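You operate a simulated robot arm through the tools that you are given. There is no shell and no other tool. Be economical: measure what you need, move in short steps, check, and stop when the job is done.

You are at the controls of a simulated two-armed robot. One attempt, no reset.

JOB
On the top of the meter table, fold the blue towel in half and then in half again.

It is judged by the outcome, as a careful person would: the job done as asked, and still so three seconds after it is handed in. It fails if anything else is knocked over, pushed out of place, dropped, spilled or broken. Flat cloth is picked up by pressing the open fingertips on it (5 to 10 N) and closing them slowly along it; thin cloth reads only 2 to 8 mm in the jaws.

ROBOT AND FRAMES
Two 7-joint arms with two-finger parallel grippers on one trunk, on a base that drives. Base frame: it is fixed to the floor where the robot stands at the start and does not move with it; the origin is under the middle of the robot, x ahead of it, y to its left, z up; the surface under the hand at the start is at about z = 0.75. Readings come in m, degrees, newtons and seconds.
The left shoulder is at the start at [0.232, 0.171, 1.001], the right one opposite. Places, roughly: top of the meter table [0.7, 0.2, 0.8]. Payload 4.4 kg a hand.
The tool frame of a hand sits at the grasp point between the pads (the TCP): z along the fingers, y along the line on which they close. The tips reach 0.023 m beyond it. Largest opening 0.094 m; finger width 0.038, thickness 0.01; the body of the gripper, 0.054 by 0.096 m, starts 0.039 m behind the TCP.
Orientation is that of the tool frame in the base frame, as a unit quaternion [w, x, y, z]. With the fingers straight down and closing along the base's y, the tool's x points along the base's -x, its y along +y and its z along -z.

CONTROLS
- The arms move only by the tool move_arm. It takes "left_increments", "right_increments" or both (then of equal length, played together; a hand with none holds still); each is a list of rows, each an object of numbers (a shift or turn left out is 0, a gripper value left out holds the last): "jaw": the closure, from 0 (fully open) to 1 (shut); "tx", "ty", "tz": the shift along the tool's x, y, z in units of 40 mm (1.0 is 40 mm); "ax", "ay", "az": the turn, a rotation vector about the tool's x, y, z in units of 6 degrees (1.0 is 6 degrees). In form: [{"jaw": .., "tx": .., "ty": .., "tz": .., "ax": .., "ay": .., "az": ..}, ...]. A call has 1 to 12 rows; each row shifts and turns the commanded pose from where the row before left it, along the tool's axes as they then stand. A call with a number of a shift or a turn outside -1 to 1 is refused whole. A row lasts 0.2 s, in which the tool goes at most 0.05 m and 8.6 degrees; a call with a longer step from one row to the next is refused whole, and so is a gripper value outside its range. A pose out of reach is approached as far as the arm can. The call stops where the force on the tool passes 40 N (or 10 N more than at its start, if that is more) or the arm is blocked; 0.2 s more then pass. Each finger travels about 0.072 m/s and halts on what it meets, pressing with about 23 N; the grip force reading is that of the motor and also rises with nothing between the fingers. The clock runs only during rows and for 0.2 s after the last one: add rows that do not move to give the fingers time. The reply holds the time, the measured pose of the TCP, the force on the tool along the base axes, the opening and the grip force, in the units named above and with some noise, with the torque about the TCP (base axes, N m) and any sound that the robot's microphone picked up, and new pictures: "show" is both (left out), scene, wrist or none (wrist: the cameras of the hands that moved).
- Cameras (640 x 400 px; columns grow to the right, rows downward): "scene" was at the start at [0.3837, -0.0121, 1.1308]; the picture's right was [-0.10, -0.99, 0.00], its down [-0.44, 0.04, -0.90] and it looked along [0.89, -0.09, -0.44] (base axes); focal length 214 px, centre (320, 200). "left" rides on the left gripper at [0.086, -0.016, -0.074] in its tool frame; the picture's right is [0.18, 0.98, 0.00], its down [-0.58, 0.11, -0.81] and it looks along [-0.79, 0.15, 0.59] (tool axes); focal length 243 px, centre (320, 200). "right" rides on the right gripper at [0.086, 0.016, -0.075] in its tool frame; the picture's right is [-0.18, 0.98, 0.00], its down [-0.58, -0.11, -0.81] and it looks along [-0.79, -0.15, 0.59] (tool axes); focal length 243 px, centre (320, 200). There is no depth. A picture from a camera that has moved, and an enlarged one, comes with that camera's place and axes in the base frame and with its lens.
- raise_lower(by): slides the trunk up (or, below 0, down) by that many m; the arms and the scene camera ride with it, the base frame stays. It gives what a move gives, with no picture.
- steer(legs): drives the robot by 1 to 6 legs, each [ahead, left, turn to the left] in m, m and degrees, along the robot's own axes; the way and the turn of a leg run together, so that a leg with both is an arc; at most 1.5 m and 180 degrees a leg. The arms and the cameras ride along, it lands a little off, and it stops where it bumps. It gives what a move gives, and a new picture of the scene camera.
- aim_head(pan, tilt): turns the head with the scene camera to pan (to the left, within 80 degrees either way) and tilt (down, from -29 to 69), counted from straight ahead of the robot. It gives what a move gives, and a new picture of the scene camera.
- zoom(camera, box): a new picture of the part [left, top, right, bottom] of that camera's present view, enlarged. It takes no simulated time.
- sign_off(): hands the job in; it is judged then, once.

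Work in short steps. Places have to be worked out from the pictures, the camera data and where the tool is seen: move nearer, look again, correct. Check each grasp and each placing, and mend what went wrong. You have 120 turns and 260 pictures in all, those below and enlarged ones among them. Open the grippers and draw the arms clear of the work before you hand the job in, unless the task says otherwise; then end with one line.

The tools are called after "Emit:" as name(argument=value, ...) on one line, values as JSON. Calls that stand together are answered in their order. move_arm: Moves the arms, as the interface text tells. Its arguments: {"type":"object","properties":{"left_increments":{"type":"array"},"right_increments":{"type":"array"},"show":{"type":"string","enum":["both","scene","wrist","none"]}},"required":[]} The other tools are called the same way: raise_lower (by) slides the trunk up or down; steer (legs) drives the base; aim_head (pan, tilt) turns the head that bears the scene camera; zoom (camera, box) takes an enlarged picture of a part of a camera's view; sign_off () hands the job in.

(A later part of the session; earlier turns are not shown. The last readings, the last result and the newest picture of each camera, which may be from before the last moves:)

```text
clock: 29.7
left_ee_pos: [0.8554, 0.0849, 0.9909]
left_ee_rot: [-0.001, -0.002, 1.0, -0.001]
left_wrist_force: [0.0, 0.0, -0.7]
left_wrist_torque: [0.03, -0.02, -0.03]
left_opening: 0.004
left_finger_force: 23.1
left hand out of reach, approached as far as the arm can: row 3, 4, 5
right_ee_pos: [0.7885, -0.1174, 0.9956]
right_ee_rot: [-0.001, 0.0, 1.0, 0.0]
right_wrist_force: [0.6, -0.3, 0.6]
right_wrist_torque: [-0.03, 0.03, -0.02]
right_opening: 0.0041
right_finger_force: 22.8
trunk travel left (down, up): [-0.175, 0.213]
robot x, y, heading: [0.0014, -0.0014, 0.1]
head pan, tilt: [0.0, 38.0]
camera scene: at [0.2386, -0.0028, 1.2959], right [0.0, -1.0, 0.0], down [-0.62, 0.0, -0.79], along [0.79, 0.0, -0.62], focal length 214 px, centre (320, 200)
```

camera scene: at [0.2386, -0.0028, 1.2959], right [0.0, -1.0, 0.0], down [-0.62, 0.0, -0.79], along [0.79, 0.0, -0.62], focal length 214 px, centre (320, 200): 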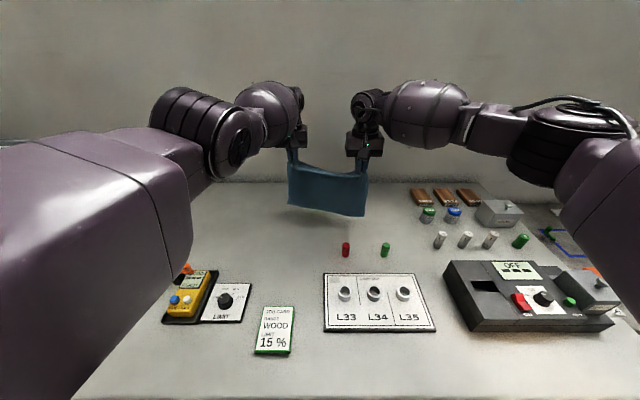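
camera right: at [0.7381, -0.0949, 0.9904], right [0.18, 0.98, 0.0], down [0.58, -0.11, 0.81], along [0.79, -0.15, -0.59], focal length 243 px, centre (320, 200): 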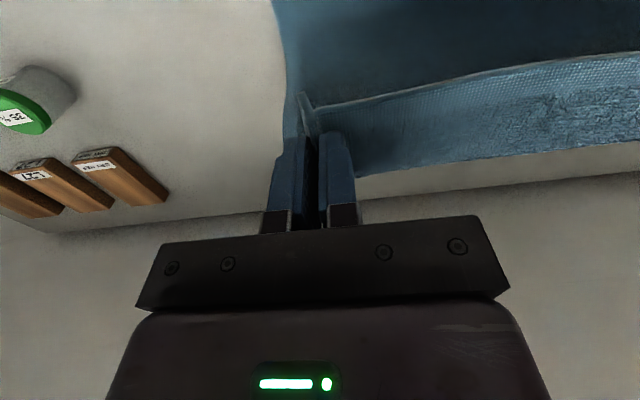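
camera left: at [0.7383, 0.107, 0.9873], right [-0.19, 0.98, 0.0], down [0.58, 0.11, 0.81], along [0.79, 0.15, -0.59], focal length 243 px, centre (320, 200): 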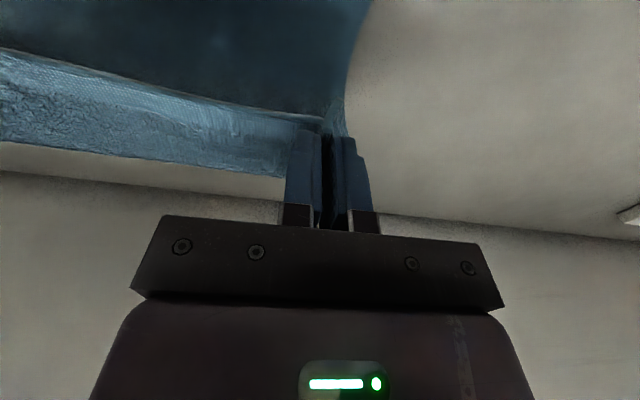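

The left arm behaves as if fully straight, since it only slides on a sphere. Moving it tangentially should bend the elbow, so I'll raise both hands about 10 cm while asking the left to come back at the same time.

Emit:
move_arm(left_increments=[{"tz": -0.7}, {"tz": -0.7}, {"tz": -0.7}, {"tz": -0.7}, {"tx": 0.4, "tz": -0.2}, {"tx": 0.4, "tz": -0.2}, {}], right_increments=[{"tz": -0.7}, {"tz": -0.7}, {"tz": -0.7}, {"tz": -0.7}, {"tz": -0.2}, {"tz": -0.2}, {}], show="scene")

```text
clock: 31.3
left_ee_pos: [0.8221, 0.0852, 1.1163]
left_ee_rot: [-0.002, -0.002, 1.0, -0.001]
left_wrist_force: [-0.4, 0.2, -0.7]
left_wrist_torque: [0.0, 0.0, -0.05]
left_opening: 0.0041
left_finger_force: 23.1
left hand out of reach, approached as far as the arm can: row 4
right_ee_pos: [0.7878, -0.1203, 1.1203]
right_ee_rot: [-0.001, 0.001, 1.0, 0.0]
right_wrist_force: [0.1, 0.4, -0.6]
right_wrist_torque: [-0.02, -0.01, -0.02]
right_opening: 0.0043
right_finger_force: 23.1
trunk travel left (down, up): [-0.175, 0.213]
robot x, y, heading: [0.001, 0.0015, -0.1]
head pan, tilt: [0.0, 38.0]
camera scene: at [0.2399, -0.0039, 1.2954], right [0.0, -1.0, 0.0], down [-0.62, 0.0, -0.79], along [0.79, 0.0, -0.62], focal length 214 px, centre (320, 200)
```

scene: 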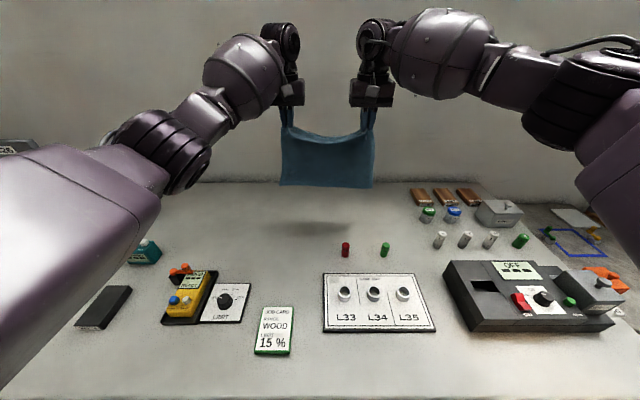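

The elbow has bent again and the left hand is free. I'll bring both hands back to x≈0.705 and restore their spacing.

Emit:
move_arm(left_increments=[{"tx": 0.49, "ty": 0.1}, {"tx": 0.49, "ty": 0.1}, {"tx": 0.49, "ty": 0.1}, {"tx": 0.49, "ty": 0.1}, {"tx": 0.49, "ty": 0.1}, {"tx": 0.49, "ty": 0.1}, {}], right_increments=[{"tx": 0.345}, {"tx": 0.345}, {"tx": 0.345}, {"tx": 0.345}, {"tx": 0.345}, {"tx": 0.345}, {}], show="none")

```text
clock: 32.9
left_ee_pos: [0.7027, 0.1105, 1.1181]
left_ee_rot: [-0.001, -0.002, 1.0, -0.002]
left_wrist_force: [0.6, -1.8, -0.7]
left_wrist_torque: [-0.06, 0.02, -0.04]
left_opening: 0.0044
left_finger_force: 22.7
right_ee_pos: [0.7056, -0.1174, 1.1227]
right_ee_rot: [-0.001, -0.001, 1.0, 0.001]
right_wrist_force: [-0.7, 1.9, -0.7]
right_wrist_torque: [0.07, -0.01, 0.02]
right_opening: 0.0042
right_finger_force: 23.5
trunk travel left (down, up): [-0.175, 0.213]
robot x, y, heading: [-0.0048, -0.0022, -0.1]
head pan, tilt: [0.0, 38.0]
```

Both hands are aligned and nearly slack. I'll add a few mm of spread and lower the hanging towel to just above the table.

Emit:
move_arm(left_increments=[{"tz": 0.58, "ty": 0.1}, {"tz": 0.58}, {"tz": 0.58}, {"tz": 0.58}, {"tz": 0.58}, {"tz": 0.58}, {}, {}], right_increments=[{"tz": 0.6}, {"tz": 0.6}, {"tz": 0.6}, {"tz": 0.6}, {"tz": 0.6}, {"tz": 0.6}, {}, {}])

Emit:
zoom(camera="scene", box=[220, 110, 420, 260])

```text
clock: 34.7
left_ee_pos: [0.7003, 0.1123, 0.9775]
left_ee_rot: [-0.001, -0.002, 1.0, -0.002]
left_wrist_force: [-0.5, -2.8, 0.8]
left_wrist_torque: [-0.06, -0.03, -0.01]
left_opening: 0.0042
left_finger_force: 23.4
right_ee_pos: [0.7043, -0.1171, 0.9783]
right_ee_rot: [-0.001, -0.001, 1.0, 0.001]
right_wrist_force: [0.1, 4.0, -0.6]
right_wrist_torque: [0.05, 0.03, 0.04]
right_opening: 0.0041
right_finger_force: 22.8
trunk travel left (down, up): [-0.175, 0.213]
robot x, y, heading: [0.0006, 0.0001, -0.1]
head pan, tilt: [0.0, 38.0]
camera scene: at [0.2388, -0.0028, 1.2959], right [0.0, -1.0, 0.0], down [-0.62, 0.0, -0.79], along [0.79, 0.0, -0.62], focal length 214 px, centre (320, 200)
camera right: at [0.6186, -0.1, 1.0536], right [0.18, 0.98, 0.0], down [0.58, -0.11, 0.81], along [0.79, -0.15, -0.59], focal length 243 px, centre (320, 200)
camera left: at [0.6146, 0.0976, 1.0515], right [-0.19, 0.98, 0.0], down [0.58, 0.11, 0.81], along [0.79, 0.15, -0.59], focal length 243 px, centre (320, 200)
```

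scene: 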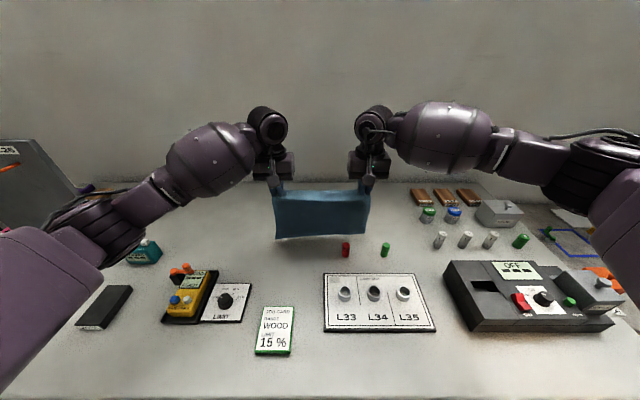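
right: 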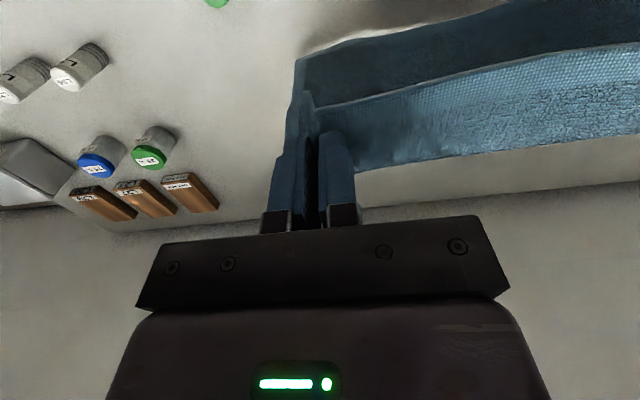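
left: 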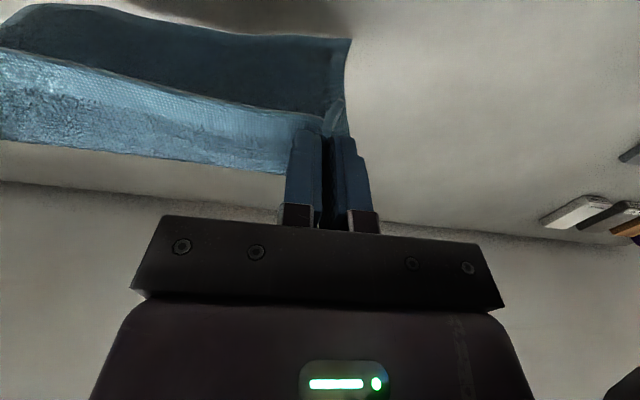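

```text
2.67 times, centred on (320, 185) of scene
camera zoom: at [0.2388, -0.0028, 1.2959], right [0.0, -1.0, 0.0], down [-0.62, 0.0, -0.79], along [0.79, 0.0, -0.62], focal length 572 px, centre (320, 240)
```

zoom: 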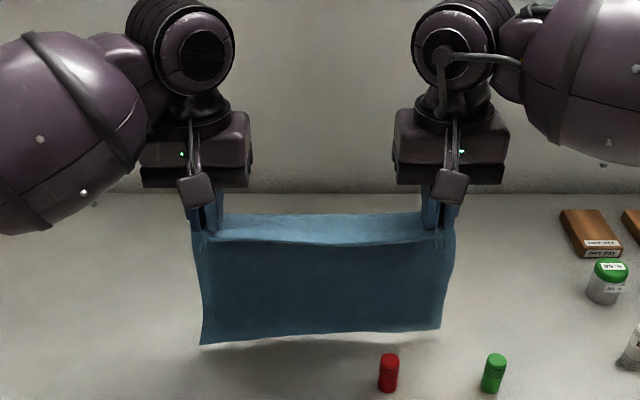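

The bottom edge is just at the table, with its left side slightly nearer. I'll shift 1 cm forward to straighten it, then begin the out-and-down laying.

Emit:
move_arm(left_increments=[{"tx": -0.35, "tz": -0.1}, {}, {"tz": 0.25, "tx": -0.25}, {"tz": 0.25, "tx": -0.25}, {"tz": 0.25, "tx": -0.25}, {"tz": 0.25, "tx": -0.25}, {"tz": 0.25, "tx": -0.25}, {"tz": 0.25, "tx": -0.25}, {"tz": 0.25, "tx": -0.25}, {}], right_increments=[{"tx": -0.25, "tz": -0.1}, {}, {"tz": 0.25, "tx": -0.25}, {"tz": 0.25, "tx": -0.25}, {"tz": 0.25, "tx": -0.25}, {"tz": 0.25, "tx": -0.25}, {"tz": 0.25, "tx": -0.25}, {"tz": 0.25, "tx": -0.25}, {"tz": 0.25, "tx": -0.25}, {}], show="none")

Emit:
zoom(camera="scene", box=[220, 110, 420, 260])

```text
clock: 36.9
left_ee_pos: [0.7871, 0.1128, 0.9113]
left_ee_rot: [-0.001, -0.002, 1.0, -0.001]
left_wrist_force: [-0.5, -4.6, -0.4]
left_wrist_torque: [-0.09, 0.01, -0.06]
left_opening: 0.0043
left_finger_force: 23.0
right_ee_pos: [0.786, -0.1177, 0.9141]
right_ee_rot: [0.0, -0.002, 1.0, 0.0]
right_wrist_force: [-0.1, 3.6, 0.3]
right_wrist_torque: [0.06, -0.02, 0.03]
right_opening: 0.0043
right_finger_force: 22.9
trunk travel left (down, up): [-0.175, 0.213]
robot x, y, heading: [-0.0007, 0.0032, 0.0]
head pan, tilt: [0.0, 38.0]
```

```text
2.67 times, centred on (320, 185) of scene
camera zoom: at [0.238, -0.0028, 1.2962], right [0.0, -1.0, 0.0], down [-0.62, 0.0, -0.79], along [0.79, 0.0, -0.62], focal length 572 px, centre (320, 240)
```

zoom: 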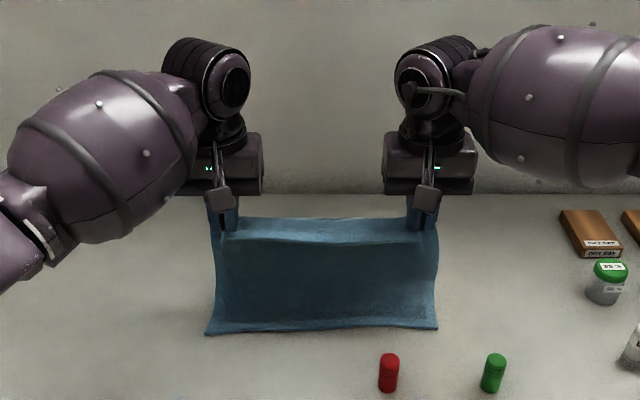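

The bottom edge lies at x≈0.743, well laid and nearly straight. Five more diagonal steps put the hands above the fold line.

Emit:
move_arm(left_increments=[{"tz": 0.25, "tx": -0.25}, {"tz": 0.25, "tx": -0.25}, {"tz": 0.25, "tx": -0.25}, {"tz": 0.25, "tx": -0.2}, {"tz": 0.25, "tx": -0.2}, {}], right_increments=[{"tz": 0.25, "tx": -0.25}, {"tz": 0.25, "tx": -0.25}, {"tz": 0.25, "tx": -0.25}, {"tz": 0.25, "tx": -0.2}, {"tz": 0.25, "tx": -0.2}, {}], show="none")

Emit:
zoom(camera="scene", box=[220, 110, 420, 260])

```text
clock: 38.3
left_ee_pos: [0.8316, 0.114, 0.8615]
left_ee_rot: [0.0, -0.001, 1.0, -0.002]
left_wrist_force: [0.3, -6.9, 0.7]
left_wrist_torque: [-0.17, 0.02, -0.04]
left_opening: 0.0041
left_finger_force: 22.6
right_ee_pos: [0.8304, -0.1186, 0.8647]
right_ee_rot: [0.0, -0.001, 1.0, 0.001]
right_wrist_force: [-0.8, 6.5, 0.0]
right_wrist_torque: [0.16, 0.01, 0.04]
right_opening: 0.0044
right_finger_force: 23.4
trunk travel left (down, up): [-0.175, 0.213]
robot x, y, heading: [0.0035, -0.0011, -0.3]
head pan, tilt: [0.0, 38.0]
```

```text
2.67 times, centred on (320, 185) of scene
camera zoom: at [0.2382, -0.0028, 1.2961], right [0.0, -1.0, 0.0], down [-0.62, 0.0, -0.79], along [0.79, 0.0, -0.62], focal length 572 px, centre (320, 240)
```

zoom: 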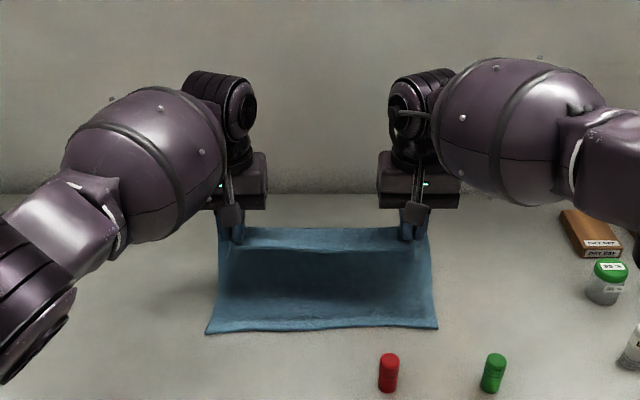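

All in reach. Now I'll swing the held edge back over and down along an arc onto the laid half.

Emit:
move_arm(left_increments=[{"tx": 0.235, "tz": 0.14}, {"tx": 0.235, "tz": 0.14}, {"tx": 0.235, "tz": 0.14}, {"tx": 0.235, "tz": 0.14}, {"tx": 0.235, "tz": 0.14}, {"tx": 0.11, "tz": 0.24}, {"tx": 0.11, "tz": 0.24}, {"tx": 0.11, "tz": 0.24}, {"tx": 0.11, "tz": 0.24}, {"tx": 0.11, "tz": 0.2}, {}], right_increments=[{"tx": 0.235, "tz": 0.14}, {"tx": 0.235, "tz": 0.14}, {"tx": 0.235, "tz": 0.14}, {"tx": 0.235, "tz": 0.14}, {"tx": 0.235, "tz": 0.14}, {"tx": 0.11, "tz": 0.25}, {"tx": 0.11, "tz": 0.25}, {"tx": 0.11, "tz": 0.25}, {"tx": 0.11, "tz": 0.25}, {"tx": 0.11, "tz": 0.25}, {}], show="wrist")

Emit:
zoom(camera="scene", box=[220, 110, 420, 260])

```text
clock: 40.7
left_ee_pos: [0.7625, 0.1132, 0.7886]
left_ee_rot: [0.0, -0.002, 1.0, -0.002]
left_wrist_force: [0.5, -5.0, 0.3]
left_wrist_torque: [-0.13, 0.0, -0.05]
left_opening: 0.004
left_finger_force: 22.8
right_ee_pos: [0.7625, -0.1176, 0.7854]
right_ee_rot: [0.001, -0.001, 1.0, 0.0]
right_wrist_force: [1.1, 5.5, 0.2]
right_wrist_torque: [0.14, -0.01, 0.01]
right_opening: 0.0044
right_finger_force: 23.1
trunk travel left (down, up): [-0.175, 0.213]
robot x, y, heading: [-0.0014, -0.003, 0.1]
head pan, tilt: [0.0, 38.0]
camera right: at [0.6752, -0.1012, 0.8621], right [0.18, 0.98, 0.0], down [0.58, -0.11, 0.81], along [0.79, -0.15, -0.59], focal length 243 px, centre (320, 200)
camera left: at [0.676, 0.098, 0.8623], right [-0.19, 0.98, 0.0], down [0.58, 0.11, 0.81], along [0.79, 0.15, -0.59], focal length 243 px, centre (320, 200)
```

right: 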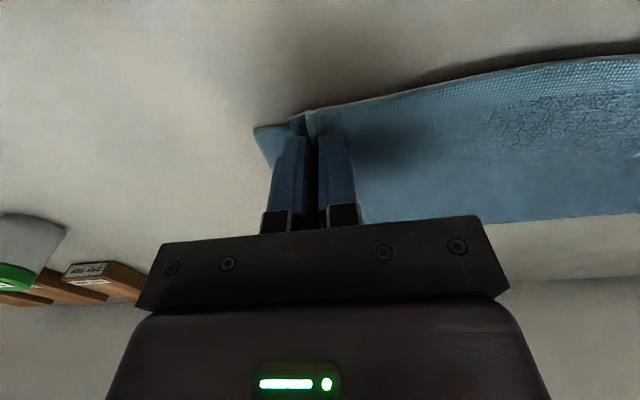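
left: 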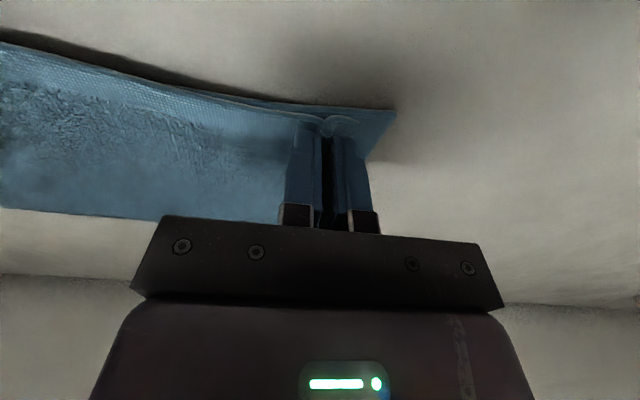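

```text
2.67 times, centred on (320, 185) of scene
camera zoom: at [0.2383, -0.0027, 1.2961], right [0.0, -1.0, 0.0], down [-0.62, 0.0, -0.79], along [0.79, 0.0, -0.62], focal length 572 px, centre (320, 240)
```

zoom: 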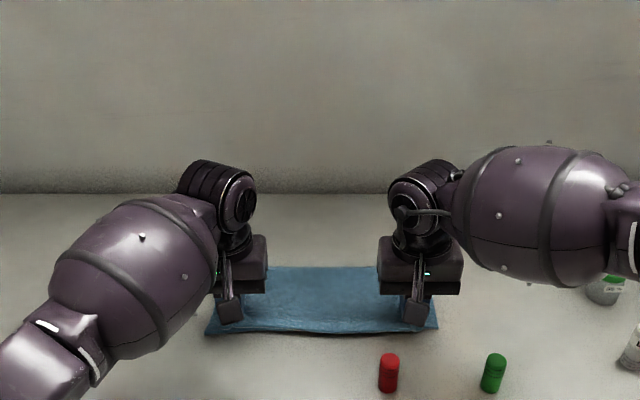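

The fold is nicely aligned. I'll lower lightly onto it and open slowly so the pinched ridges spread flat.

Emit:
move_arm(left_increments=[{"tz": 0.12}, {"tz": 0.1}, {"jaw": 0.93}, {"jaw": 0.85}, {"jaw": 0.77}, {"jaw": 0.69}, {"jaw": 0.6}, {}], right_increments=[{"tz": 0.08}, {"tz": 0.07}, {"jaw": 0.93}, {"jaw": 0.85}, {"jaw": 0.77}, {"jaw": 0.69}, {"jaw": 0.6}, {}], show="wrist")

```text
clock: 42.5
left_ee_pos: [0.7622, 0.1124, 0.7789]
left_ee_rot: [-0.001, -0.002, 1.0, -0.002]
left_wrist_force: [1.1, 2.4, 7.6]
left_wrist_torque: [0.04, -0.02, 0.04]
left_opening: 0.0351
left_finger_force: 0.1
right_ee_pos: [0.7609, -0.1187, 0.7793]
right_ee_rot: [-0.001, 0.0, 1.0, 0.0]
right_wrist_force: [-0.2, -1.2, 2.6]
right_wrist_torque: [0.0, -0.04, -0.01]
right_opening: 0.0364
right_finger_force: 0.0
trunk travel left (down, up): [-0.175, 0.213]
robot x, y, heading: [0.0002, -0.0043, 0.1]
head pan, tilt: [0.0, 38.0]
camera right: at [0.6747, -0.1016, 0.8558], right [0.18, 0.98, 0.0], down [0.58, -0.11, 0.81], along [0.79, -0.15, -0.59], focal length 243 px, centre (320, 200)
camera left: at [0.6759, 0.0976, 0.8538], right [-0.19, 0.98, 0.0], down [0.58, 0.11, 0.81], along [0.79, 0.15, -0.59], focal length 243 px, centre (320, 200)
```

right: 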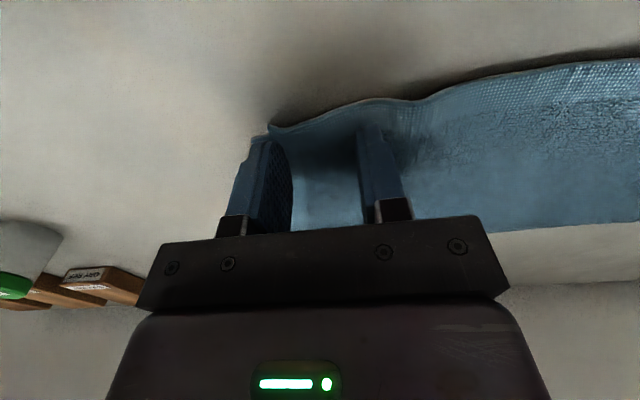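
left: 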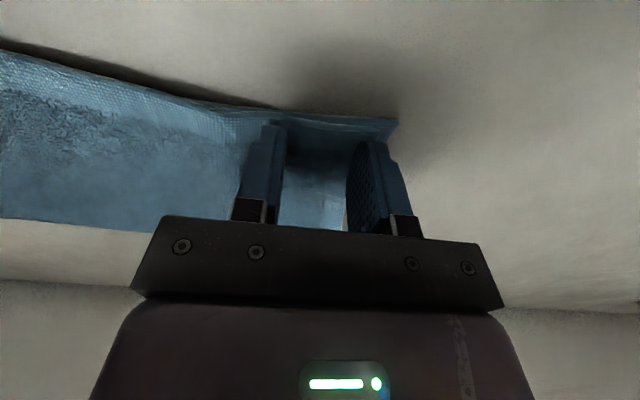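

Released and flattened. I'll raise both hands straight up and draw back a little to view the fold.

Emit:
move_arm(left_increments=[{"tz": -0.4}, {"tz": -0.6}, {"tz": -0.8}, {"tz": -0.8, "ty": 0.4}, {"tz": -0.8, "ty": 0.6}, {"ty": 0.6}], right_increments=[{"tz": -0.4}, {"tz": -0.6}, {"tz": -0.8}, {"tz": -0.8, "ty": -0.4}, {"tz": -0.8, "ty": -0.6}, {"ty": -0.6}], show="wrist")

Emit:
zoom(camera="scene", box=[220, 110, 420, 260])

```text
clock: 43.9
left_ee_pos: [0.7631, 0.1771, 0.9135]
left_ee_rot: [-0.001, -0.001, 1.0, -0.001]
left_wrist_force: [0.7, 1.3, -0.3]
left_wrist_torque: [-0.04, -0.01, 0.01]
left_opening: 0.0377
left_finger_force: 0.0
right_ee_pos: [0.7622, -0.1829, 0.9146]
right_ee_rot: [-0.001, 0.0, 1.0, 0.0]
right_wrist_force: [0.3, 0.1, 1.1]
right_wrist_torque: [-0.01, 0.01, 0.0]
right_opening: 0.0376
right_finger_force: 0.0
trunk travel left (down, up): [-0.175, 0.213]
robot x, y, heading: [-0.0025, -0.0038, 0.1]
head pan, tilt: [0.0, 38.0]
camera right: at [0.6744, -0.1662, 0.9906], right [0.18, 0.98, 0.0], down [0.58, -0.11, 0.81], along [0.79, -0.15, -0.59], focal length 243 px, centre (320, 200)
camera left: at [0.6777, 0.162, 0.9882], right [-0.19, 0.98, 0.0], down [0.58, 0.11, 0.8], along [0.79, 0.15, -0.59], focal length 243 px, centre (320, 200)
```

right: 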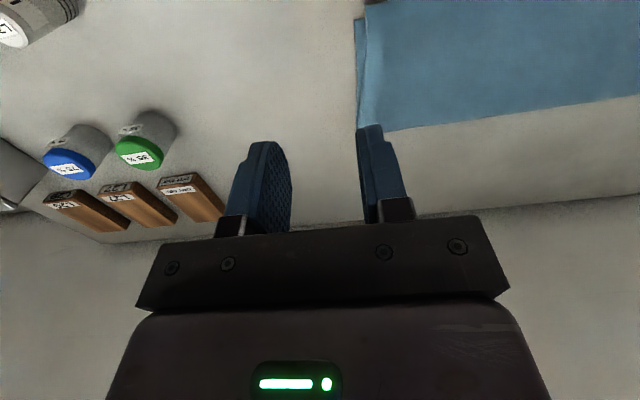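
left: 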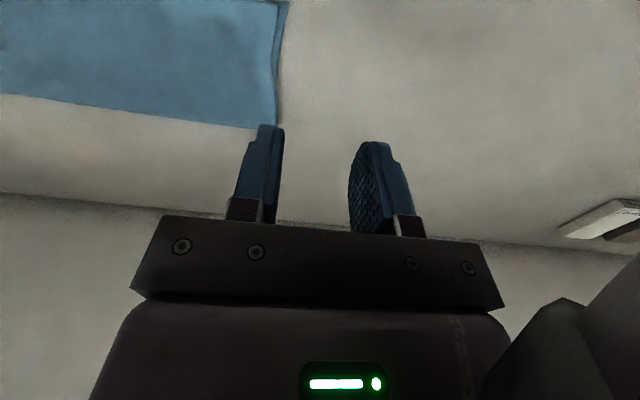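

```text
2.67 times, centred on (320, 185) of scene
camera zoom: at [0.2392, -0.0028, 1.2956], right [0.0, -1.0, 0.0], down [-0.62, 0.0, -0.79], along [0.79, 0.0, -0.62], focal length 572 px, centre (320, 240)
```

zoom: 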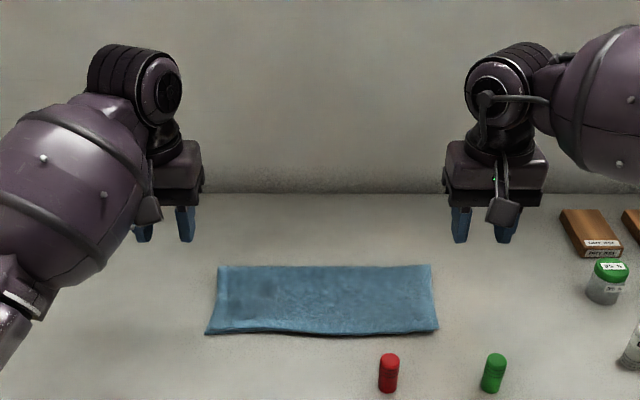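

The first fold is neat: the towel now covers x≈0.74–0.875, y≈−0.16 to 0.143. For the second fold the left hand will take the middle of the left short edge, so I'll move it above there and draw the right hand aside.

Emit:
move_arm(left_increments=[{"tx": -0.3, "ty": -0.5, "tz": 0.3}, {"tx": -0.3, "ty": -0.5, "tz": 0.4}, {"tx": -0.3, "ty": -0.5, "tz": 0.5}, {"tx": -0.2, "ty": -0.2, "tz": 0.5}, {"tz": 0.4}, {}], right_increments=[{"tz": -0.5, "ty": -0.6, "tx": 0.4}, {"tz": -0.5, "ty": -0.6, "tx": 0.5}, {"tz": -0.5, "ty": -0.6, "tx": 0.6}, {"ty": -0.6, "tx": 0.6}, {}, {}])

```text
clock: 45.3
left_ee_pos: [0.808, 0.1084, 0.8305]
left_ee_rot: [0.001, -0.001, 1.0, -0.002]
left_wrist_force: [0.2, -0.2, -0.8]
left_wrist_torque: [-0.02, 0.01, -0.02]
left_opening: 0.0378
left_finger_force: 0.0
right_ee_pos: [0.6787, -0.2789, 0.9746]
right_ee_rot: [0.0, 0.001, 1.0, 0.0]
right_wrist_force: [-0.1, 0.5, 0.0]
right_wrist_torque: [-0.02, -0.02, 0.04]
right_opening: 0.0373
right_finger_force: 0.1
trunk travel left (down, up): [-0.175, 0.213]
robot x, y, heading: [-0.0027, 0.0003, 0.1]
head pan, tilt: [0.0, 38.0]
camera scene: at [0.2382, -0.0029, 1.2961], right [0.0, -1.0, 0.0], down [-0.62, 0.0, -0.79], along [0.79, 0.0, -0.62], focal length 214 px, centre (320, 200)
camera right: at [0.5921, -0.2617, 1.051], right [0.18, 0.98, 0.0], down [0.58, -0.11, 0.81], along [0.79, -0.15, -0.59], focal length 243 px, centre (320, 200)
camera left: at [0.7209, 0.0937, 0.9048], right [-0.19, 0.98, 0.0], down [0.58, 0.11, 0.81], along [0.79, 0.15, -0.59], focal length 243 px, centre (320, 200)
```

scene: 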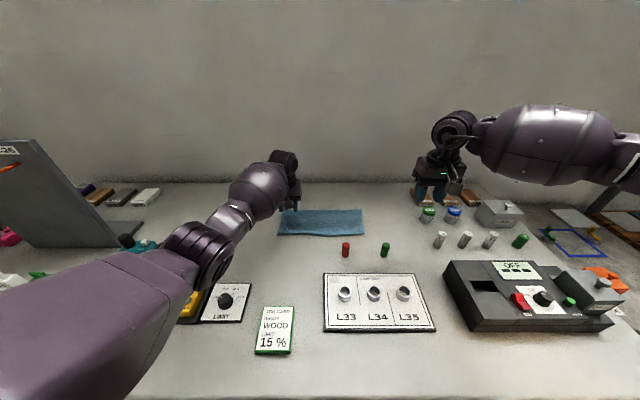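
right: 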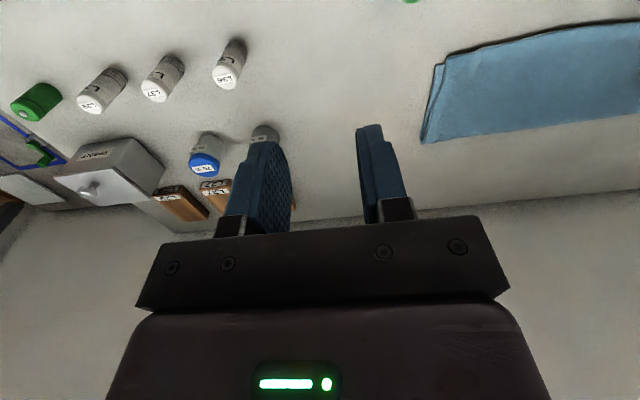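
left: 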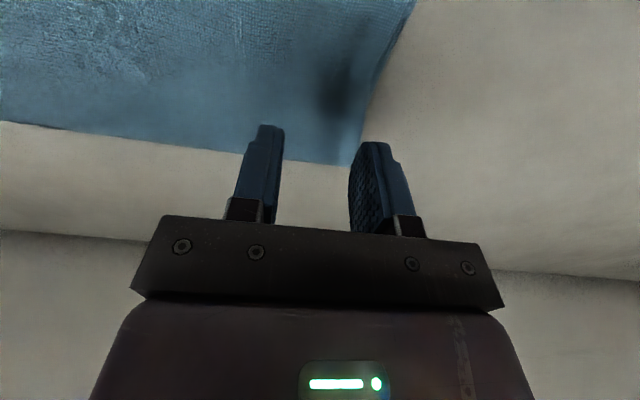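

The left short edge is at y≈0.147 with its middle at x≈0.807. I'll shift out 6 mm, descend and press on the cloth.

Emit:
move_arm(left_increments=[{"ty": 0.15, "tz": 0.4}, {"tz": 0.4}, {"tz": 0.3}, {"tz": 0.12}, {"tz": 0.1}, {}], show="wrist")

```text
clock: 46.7
left_ee_pos: [0.8071, 0.116, 0.7796]
left_ee_rot: [0.001, -0.002, 1.0, -0.002]
left_wrist_force: [0.4, 1.7, 7.2]
left_wrist_torque: [0.01, 0.0, 0.01]
left_opening: 0.0373
left_finger_force: 0.1
right_ee_pos: [0.6787, -0.2785, 0.9762]
right_ee_rot: [0.0, 0.0, 1.0, 0.0]
right_wrist_force: [0.3, 0.1, -0.1]
right_wrist_torque: [0.01, 0.01, 0.01]
right_opening: 0.0374
right_finger_force: 0.1
trunk travel left (down, up): [-0.175, 0.213]
robot x, y, heading: [0.0002, -0.0011, -0.0]
head pan, tilt: [0.0, 38.0]
camera left: at [0.7202, 0.1006, 0.8537], right [-0.19, 0.98, 0.0], down [0.58, 0.11, 0.81], along [0.79, 0.15, -0.59], focal length 243 px, centre (320, 200)
```

left: 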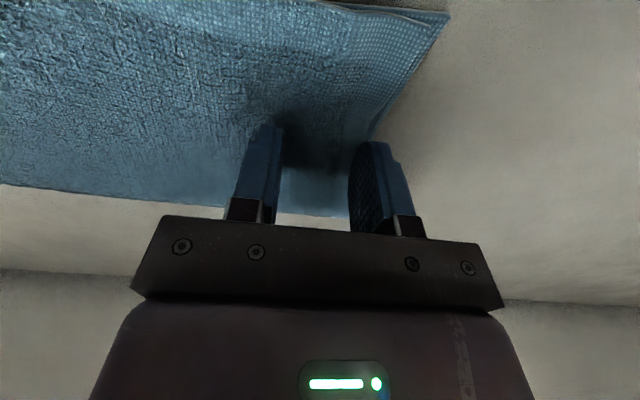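

There is 7 N of contact with both tips on the cloth by the edge. I'll press a bit more to take both layers and close slowly.

Emit:
move_arm(left_increments=[{"tz": 0.08}, {"jaw": 0.64}, {"jaw": 0.69}, {"jaw": 0.74}, {"jaw": 0.79}, {"jaw": 0.84}, {"jaw": 0.88}, {"jaw": 0.92}, {"jaw": 0.96}, {"jaw": 1.0}, {}, {}], show="wrist")

```text
clock: 49.3
left_ee_pos: [0.8058, 0.1145, 0.7776]
left_ee_rot: [0.002, -0.002, 1.0, -0.002]
left_wrist_force: [2.2, -1.5, 28.6]
left_wrist_torque: [-0.09, -0.05, 0.02]
left_opening: 0.0096
left_finger_force: 22.9
right_ee_pos: [0.6763, -0.2783, 0.9769]
right_ee_rot: [0.001, 0.0, 1.0, -0.001]
right_wrist_force: [-0.2, 0.0, 0.4]
right_wrist_torque: [0.03, -0.01, -0.02]
right_opening: 0.0374
right_finger_force: 0.1
trunk travel left (down, up): [-0.175, 0.213]
robot x, y, heading: [0.0013, 0.0001, -0.1]
head pan, tilt: [0.0, 38.0]
camera left: at [0.7191, 0.0996, 0.8522], right [-0.19, 0.98, 0.0], down [0.58, 0.11, 0.81], along [0.79, 0.15, -0.59], focal length 243 px, centre (320, 200)
```

left: 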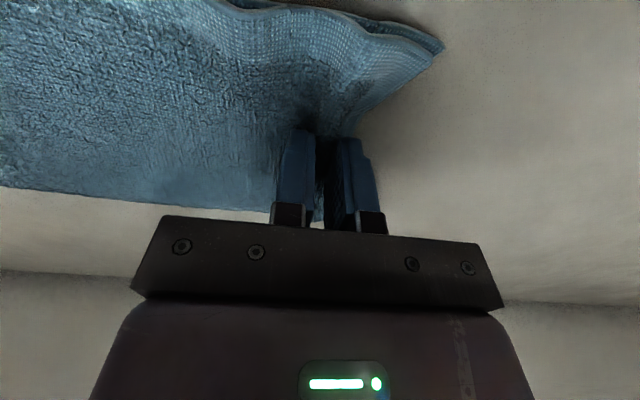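

The opening reads 9.6 mm, which means both layers are gripped. I'll lift part way and check.

Emit:
move_arm(left_increments=[{"tz": -0.4}, {"tz": -0.5, "tx": 0.05}, {"tz": -0.5, "tx": 0.05}, {"tz": -0.5, "tx": 0.05}, {"tz": -0.5, "tx": 0.05}, {"tz": -0.5, "tx": 0.05}], show="wrist")

Emit:
zoom(camera="scene", box=[220, 110, 420, 260])

```text
clock: 50.7
left_ee_pos: [0.7947, 0.1145, 0.8906]
left_ee_rot: [-0.001, -0.002, 1.0, -0.002]
left_wrist_force: [0.3, -0.7, -1.1]
left_wrist_torque: [0.0, -0.02, 0.0]
left_opening: 0.009
left_finger_force: 23.1
right_ee_pos: [0.6788, -0.2779, 0.9753]
right_ee_rot: [0.001, 0.0, 1.0, 0.0]
right_wrist_force: [0.2, -0.6, 0.8]
right_wrist_torque: [0.04, -0.01, 0.04]
right_opening: 0.0376
right_finger_force: 0.0
trunk travel left (down, up): [-0.175, 0.213]
robot x, y, heading: [-0.0012, 0.0022, -0.1]
head pan, tilt: [0.0, 38.0]
camera left: at [0.7088, 0.1, 0.9649], right [-0.19, 0.98, 0.0], down [0.58, 0.11, 0.81], along [0.79, 0.15, -0.59], focal length 243 px, centre (320, 200)
```

left: 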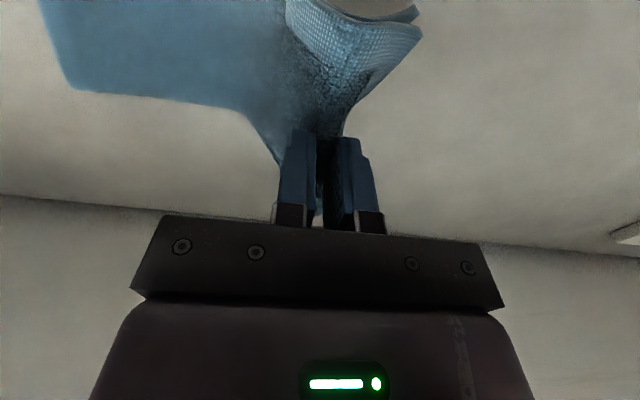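

```text
2.67 times, centred on (320, 185) of scene
camera zoom: at [0.2381, -0.0028, 1.2961], right [0.0, -1.0, 0.0], down [-0.62, 0.0, -0.79], along [0.79, 0.0, -0.62], focal length 572 px, centre (320, 240)
```

zoom: 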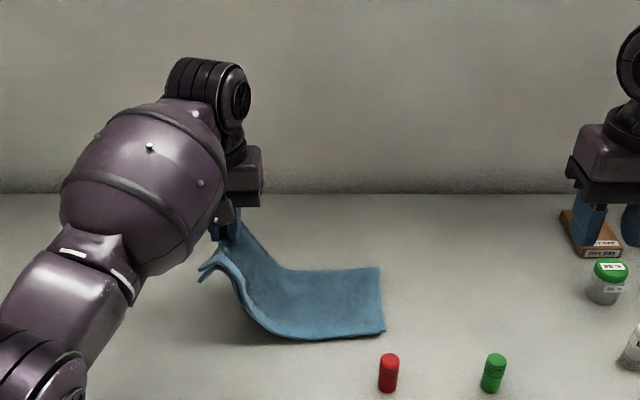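

Both layers are held and the corners droop moderately. I'll lift on until the towel hangs free, drifting slightly left and nearer so the laying stays within reach.

Emit:
move_arm(left_increments=[{"tz": -0.6, "ty": 0.1, "tx": 0.07}, {"tz": -0.6, "ty": 0.1, "tx": 0.07}, {"tz": -0.6, "ty": 0.1, "tx": 0.07}, {"tz": -0.6, "ty": 0.1, "tx": 0.07}, {"tz": -0.6, "ty": 0.1, "tx": 0.07}, {"tz": -0.6, "ty": 0.1, "tx": 0.07}, {"tz": -0.6, "ty": 0.1}, {}, {}, {}], show="wrist")

Emit:
zoom(camera="scene", box=[220, 110, 420, 260])

```text
clock: 52.9
left_ee_pos: [0.7814, 0.1435, 1.0573]
left_ee_rot: [-0.001, -0.002, 1.0, -0.002]
left_wrist_force: [0.1, -0.4, -0.6]
left_wrist_torque: [0.03, -0.04, -0.01]
left_opening: 0.0089
left_finger_force: 23.1
right_ee_pos: [0.68, -0.278, 0.9743]
right_ee_rot: [0.0, 0.0, 1.0, 0.001]
right_wrist_force: [0.2, -0.9, 0.3]
right_wrist_torque: [0.05, 0.01, 0.01]
right_opening: 0.0375
right_finger_force: 0.1
trunk travel left (down, up): [-0.175, 0.213]
robot x, y, heading: [-0.0001, 0.0002, 0.1]
head pan, tilt: [0.0, 38.0]
camera left: at [0.6935, 0.1287, 1.1322], right [-0.19, 0.98, 0.0], down [0.58, 0.11, 0.81], along [0.79, 0.15, -0.59], focal length 243 px, centre (320, 200)
```

left: 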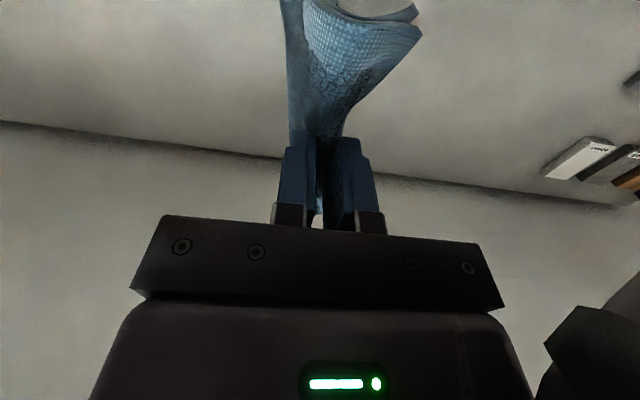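

```text
2.67 times, centred on (320, 185) of scene
camera zoom: at [0.2386, -0.0028, 1.2959], right [0.0, -1.0, 0.0], down [-0.62, 0.0, -0.79], along [0.79, 0.0, -0.62], focal length 572 px, centre (320, 240)
```

zoom: 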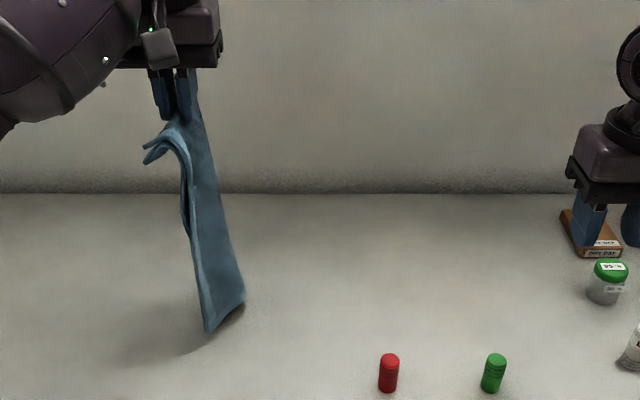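

The towel hangs, but its lower end still seems to touch the table and looks slightly twisted. I'll raise it 4 cm and let it settle.

Emit:
move_arm(left_increments=[{"tz": -0.5}, {"tz": -0.5}, {}, {}, {}, {}, {}, {}], show="none")

Emit:
zoom(camera="scene", box=[220, 110, 420, 260])

```text
clock: 54.7
left_ee_pos: [0.7806, 0.1432, 1.0972]
left_ee_rot: [0.0, -0.002, 1.0, -0.002]
left_wrist_force: [0.6, -0.3, -0.2]
left_wrist_torque: [-0.02, 0.02, 0.02]
left_opening: 0.0086
left_finger_force: 23.0
right_ee_pos: [0.6805, -0.2781, 0.9737]
right_ee_rot: [0.0, 0.0, 1.0, 0.0]
right_wrist_force: [-0.3, 0.5, 0.5]
right_wrist_torque: [0.03, 0.0, 0.0]
right_opening: 0.0376
right_finger_force: 0.1
trunk travel left (down, up): [-0.175, 0.213]
robot x, y, heading: [-0.0031, 0.0014, 0.0]
head pan, tilt: [0.0, 38.0]
```

```text
2.67 times, centred on (320, 185) of scene
camera zoom: at [0.2385, -0.0028, 1.296], right [0.0, -1.0, 0.0], down [-0.62, 0.0, -0.79], along [0.79, 0.0, -0.62], focal length 572 px, centre (320, 240)
```

zoom: 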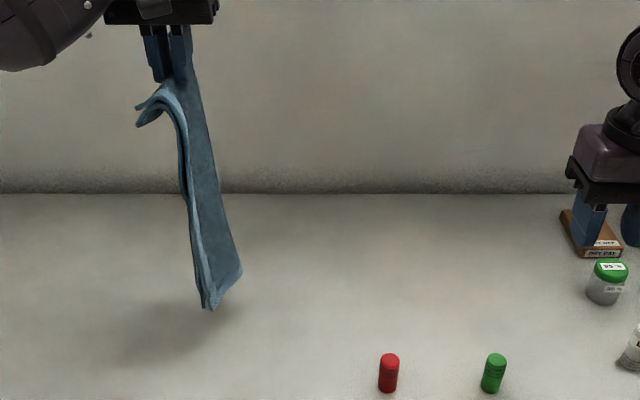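

It hangs with about 20° of twist at the bottom. I'll yaw the hand 20° to square the bottom edge while lowering to touch, then start laying to the right and down.

Emit:
move_arm(left_increments=[{"tz": 0.28, "az": -0.83}, {"tz": 0.28, "az": -0.83}, {"tz": 0.28, "az": -0.83}, {"tz": 0.2, "az": -0.83}, {}, {}, {}, {}], show="none")

Emit:
zoom(camera="scene", box=[220, 110, 420, 260])

```text
clock: 56.5
left_ee_pos: [0.7812, 0.1441, 1.0566]
left_ee_rot: [0.0, -0.174, 0.985, 0.0]
left_wrist_force: [0.8, 0.5, 0.3]
left_wrist_torque: [0.0, 0.02, -0.06]
left_opening: 0.0088
left_finger_force: 23.4
right_ee_pos: [0.6785, -0.2793, 0.9752]
right_ee_rot: [0.001, 0.001, 1.0, 0.001]
right_wrist_force: [-0.3, 0.9, 0.2]
right_wrist_torque: [-0.02, -0.05, 0.02]
right_opening: 0.0379
right_finger_force: 0.0
trunk travel left (down, up): [-0.175, 0.213]
robot x, y, heading: [-0.0035, 0.0, -0.1]
head pan, tilt: [0.0, 38.0]
```

```text
2.67 times, centred on (320, 185) of scene
camera zoom: at [0.2385, -0.0028, 1.296], right [0.0, -1.0, 0.0], down [-0.62, 0.0, -0.79], along [0.79, 0.0, -0.62], focal length 572 px, centre (320, 240)
```

zoom: 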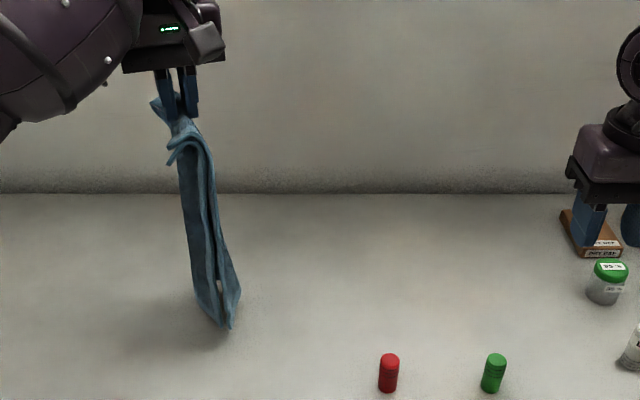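

The single-grip hang is twisting and its corners droop, so this would not give a tidy fold. I'll undo the yaw, carry the hanging towel right, and lay it back out flat toward the left. Then I'll make the second fold with both hands, as I did the first.

Emit:
move_arm(left_increments=[{"tz": -0.4, "az": 0.83}, {"tz": -0.4, "az": 0.83}, {"tz": -0.3, "az": 0.83}, {"az": 0.83}, {"ty": -0.7}, {"ty": -0.8}, {"ty": -0.8}, {"ty": -0.8}, {"ty": -0.8}, {"ty": -0.8}, {"ty": -0.4}, {}], show="none")

Emit:
move_arm(left_increments=[{}, {}, {}, {}, {}, {}], show="none")

Emit:
zoom(camera="scene", box=[220, 110, 420, 260])

```text
clock: 59.1
left_ee_pos: [0.7823, -0.0617, 1.1012]
left_ee_rot: [-0.001, -0.002, 1.0, -0.002]
left_wrist_force: [0.5, 0.6, 0.0]
left_wrist_torque: [-0.01, -0.01, 0.09]
left_opening: 0.0088
left_finger_force: 22.9
right_ee_pos: [0.6783, -0.278, 0.9747]
right_ee_rot: [0.0, 0.001, 1.0, -0.001]
right_wrist_force: [-0.3, 0.4, -0.1]
right_wrist_torque: [-0.02, -0.01, 0.0]
right_opening: 0.0374
right_finger_force: 0.0
trunk travel left (down, up): [-0.175, 0.213]
robot x, y, heading: [0.0003, -0.0002, -0.0]
head pan, tilt: [0.0, 38.0]
```

```text
clock: 60.5
left_ee_pos: [0.7807, -0.0601, 1.0998]
left_ee_rot: [-0.001, -0.002, 1.0, -0.002]
left_wrist_force: [0.0, 0.8, -1.2]
left_wrist_torque: [0.01, 0.01, 0.07]
left_opening: 0.009
left_finger_force: 23.4
right_ee_pos: [0.6784, -0.2786, 0.9751]
right_ee_rot: [0.0, 0.0, 1.0, 0.0]
right_wrist_force: [0.4, -0.2, -0.5]
right_wrist_torque: [0.0, 0.0, 0.0]
right_opening: 0.0379
right_finger_force: 0.1
trunk travel left (down, up): [-0.175, 0.213]
robot x, y, heading: [-0.0016, -0.001, 0.0]
head pan, tilt: [0.0, 38.0]
```

```text
2.67 times, centred on (320, 185) of scene
camera zoom: at [0.2385, -0.0028, 1.296], right [0.0, -1.0, 0.0], down [-0.62, 0.0, -0.79], along [0.79, 0.0, -0.62], focal length 572 px, centre (320, 240)
```

zoom: 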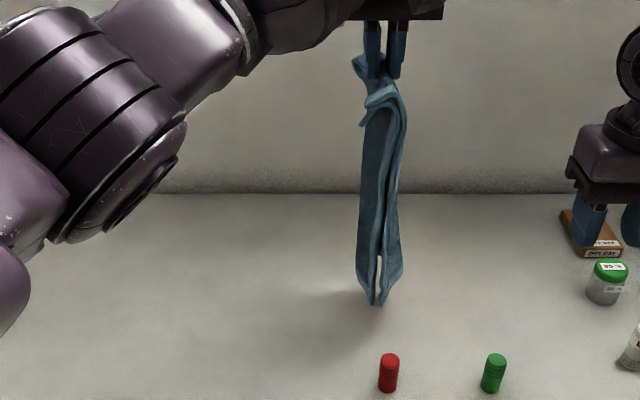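

It hangs fairly straight now. I'll lower it to touch and lay it out toward the left.

Emit:
move_arm(left_increments=[{"tz": 0.5}, {"tz": 0.5}, {"tz": 0.3, "ty": 0.3}, {"tz": 0.3, "ty": 0.3}, {"tz": 0.3, "ty": 0.3}, {"tz": 0.3, "ty": 0.3}, {"tz": 0.3, "ty": 0.3}, {"tz": 0.3, "ty": 0.3}, {"tz": 0.3, "ty": 0.3}, {"tz": 0.3, "ty": 0.3}, {"tz": 0.3, "ty": 0.3}], show="none")

Emit:
zoom(camera="scene", box=[220, 110, 420, 260])

```text
clock: 62.9
left_ee_pos: [0.7801, 0.0495, 0.953]
left_ee_rot: [-0.001, -0.002, 1.0, -0.001]
left_wrist_force: [-0.2, -0.8, 0.4]
left_wrist_torque: [-0.01, 0.01, 0.07]
left_opening: 0.0086
left_finger_force: 23.4
right_ee_pos: [0.6786, -0.2779, 0.974]
right_ee_rot: [-0.001, 0.0, 1.0, 0.001]
right_wrist_force: [0.0, 1.3, 0.5]
right_wrist_torque: [0.01, -0.03, 0.02]
right_opening: 0.0375
right_finger_force: 0.0
trunk travel left (down, up): [-0.175, 0.213]
robot x, y, heading: [0.0018, -0.0008, 0.0]
head pan, tilt: [0.0, 38.0]
```

```text
2.67 times, centred on (320, 185) of scene
camera zoom: at [0.2387, -0.0025, 1.2959], right [0.0, -1.0, 0.0], down [-0.62, 0.0, -0.79], along [0.79, 0.0, -0.62], focal length 572 px, centre (320, 240)
```

zoom: 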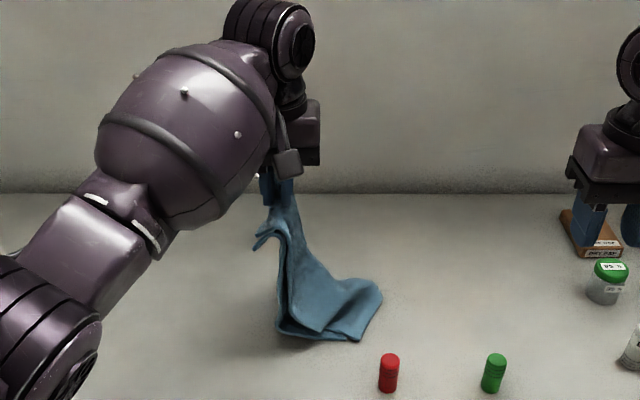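

The lower end is down but loosely draped. I'll continue left and down with a little extra leftward pull to draw it straight.

Emit:
move_arm(left_increments=[{"tz": 0.3, "ty": 0.4}, {"tz": 0.3, "ty": 0.4}, {"tz": 0.3, "ty": 0.4}, {"tz": 0.3, "ty": 0.4}, {"tz": 0.3, "ty": 0.4}, {"tz": 0.3, "ty": 0.4}, {"tz": 0.3, "ty": 0.4}, {"tz": 0.3, "ty": 0.4}, {"tz": 0.3, "ty": 0.4}, {"tz": 0.3, "ty": 0.4}, {"tz": 0.3, "ty": 0.4}, {"tz": 0.3, "ty": 0.4}], show="none")

Emit:
zoom(camera="scene", box=[220, 110, 420, 260])

```text
clock: 65.5
left_ee_pos: [0.7788, 0.239, 0.8079]
left_ee_rot: [-0.001, -0.001, 1.0, -0.002]
left_wrist_force: [0.3, 0.2, 0.0]
left_wrist_torque: [0.01, -0.02, 0.04]
left_opening: 0.0087
left_finger_force: 22.8
right_ee_pos: [0.6804, -0.2773, 0.9734]
right_ee_rot: [0.0, -0.001, 1.0, 0.0]
right_wrist_force: [0.0, 0.0, -0.5]
right_wrist_torque: [-0.04, 0.0, -0.02]
right_opening: 0.0376
right_finger_force: 0.1
trunk travel left (down, up): [-0.175, 0.213]
robot x, y, heading: [-0.0033, -0.0021, -0.2]
head pan, tilt: [0.0, 38.0]
```

```text
2.67 times, centred on (320, 185) of scene
camera zoom: at [0.2387, -0.0025, 1.2959], right [0.0, -1.0, 0.0], down [-0.62, 0.0, -0.79], along [0.79, 0.0, -0.62], focal length 572 px, centre (320, 240)
```

zoom: 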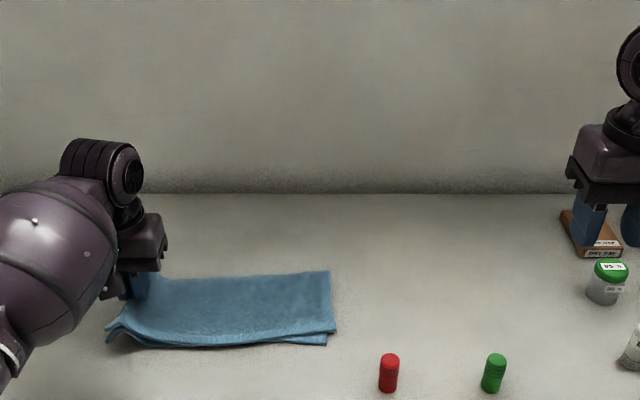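

Laid out this way, the towel flattened by itself, so I can make the quarter fold after all without lifting the lower end off the table. I'll first drag it 6 cm left so the later motion stays within the left arm's reach.

Emit:
move_arm(left_increments=[{"ty": 0.3, "tx": 0.08}, {"ty": 0.3, "tx": 0.08}, {"ty": 0.3, "tx": 0.08}, {"ty": 0.3, "tx": 0.08}, {"ty": 0.3}, {}], show="scene")

Emit:
zoom(camera="scene", box=[180, 130, 380, 280])

```text
clock: 66.9
left_ee_pos: [0.7668, 0.2978, 0.8087]
left_ee_rot: [-0.001, -0.002, 1.0, -0.002]
left_wrist_force: [0.7, -0.6, -0.3]
left_wrist_torque: [-0.02, -0.01, 0.08]
left_opening: 0.0088
left_finger_force: 22.9
right_ee_pos: [0.6789, -0.2784, 0.9755]
right_ee_rot: [0.0, 0.0, 1.0, -0.001]
right_wrist_force: [0.5, -0.9, -0.1]
right_wrist_torque: [-0.04, 0.0, -0.02]
right_opening: 0.0374
right_finger_force: 0.1
trunk travel left (down, up): [-0.175, 0.213]
robot x, y, heading: [-0.0005, -0.0032, 0.1]
head pan, tilt: [0.0, 38.0]
camera scene: at [0.2385, -0.0029, 1.296], right [0.0, -1.0, 0.0], down [-0.62, 0.0, -0.79], along [0.79, 0.0, -0.62], focal length 214 px, centre (320, 200)
```

scene: 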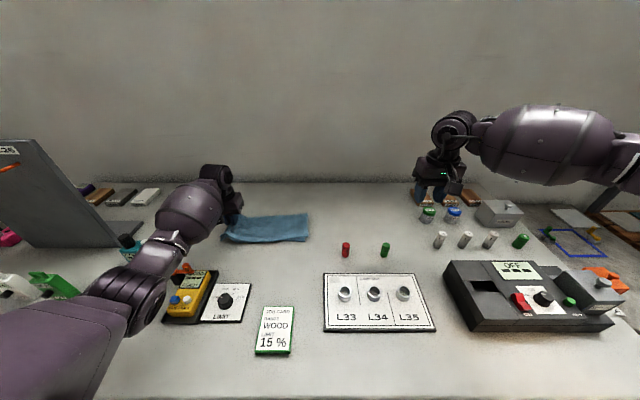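

```text
2.67 times, centred on (280, 205) of scene
camera zoom: at [0.2385, -0.0029, 1.296], right [0.0, -1.0, 0.0], down [-0.62, 0.0, -0.79], along [0.79, 0.0, -0.62], focal length 572 px, centre (427, 187)
```

zoom: 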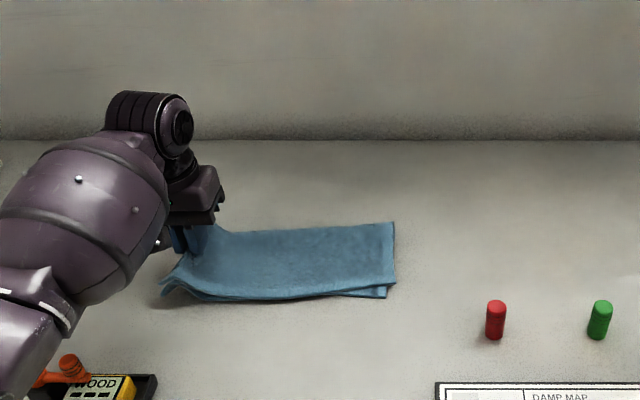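

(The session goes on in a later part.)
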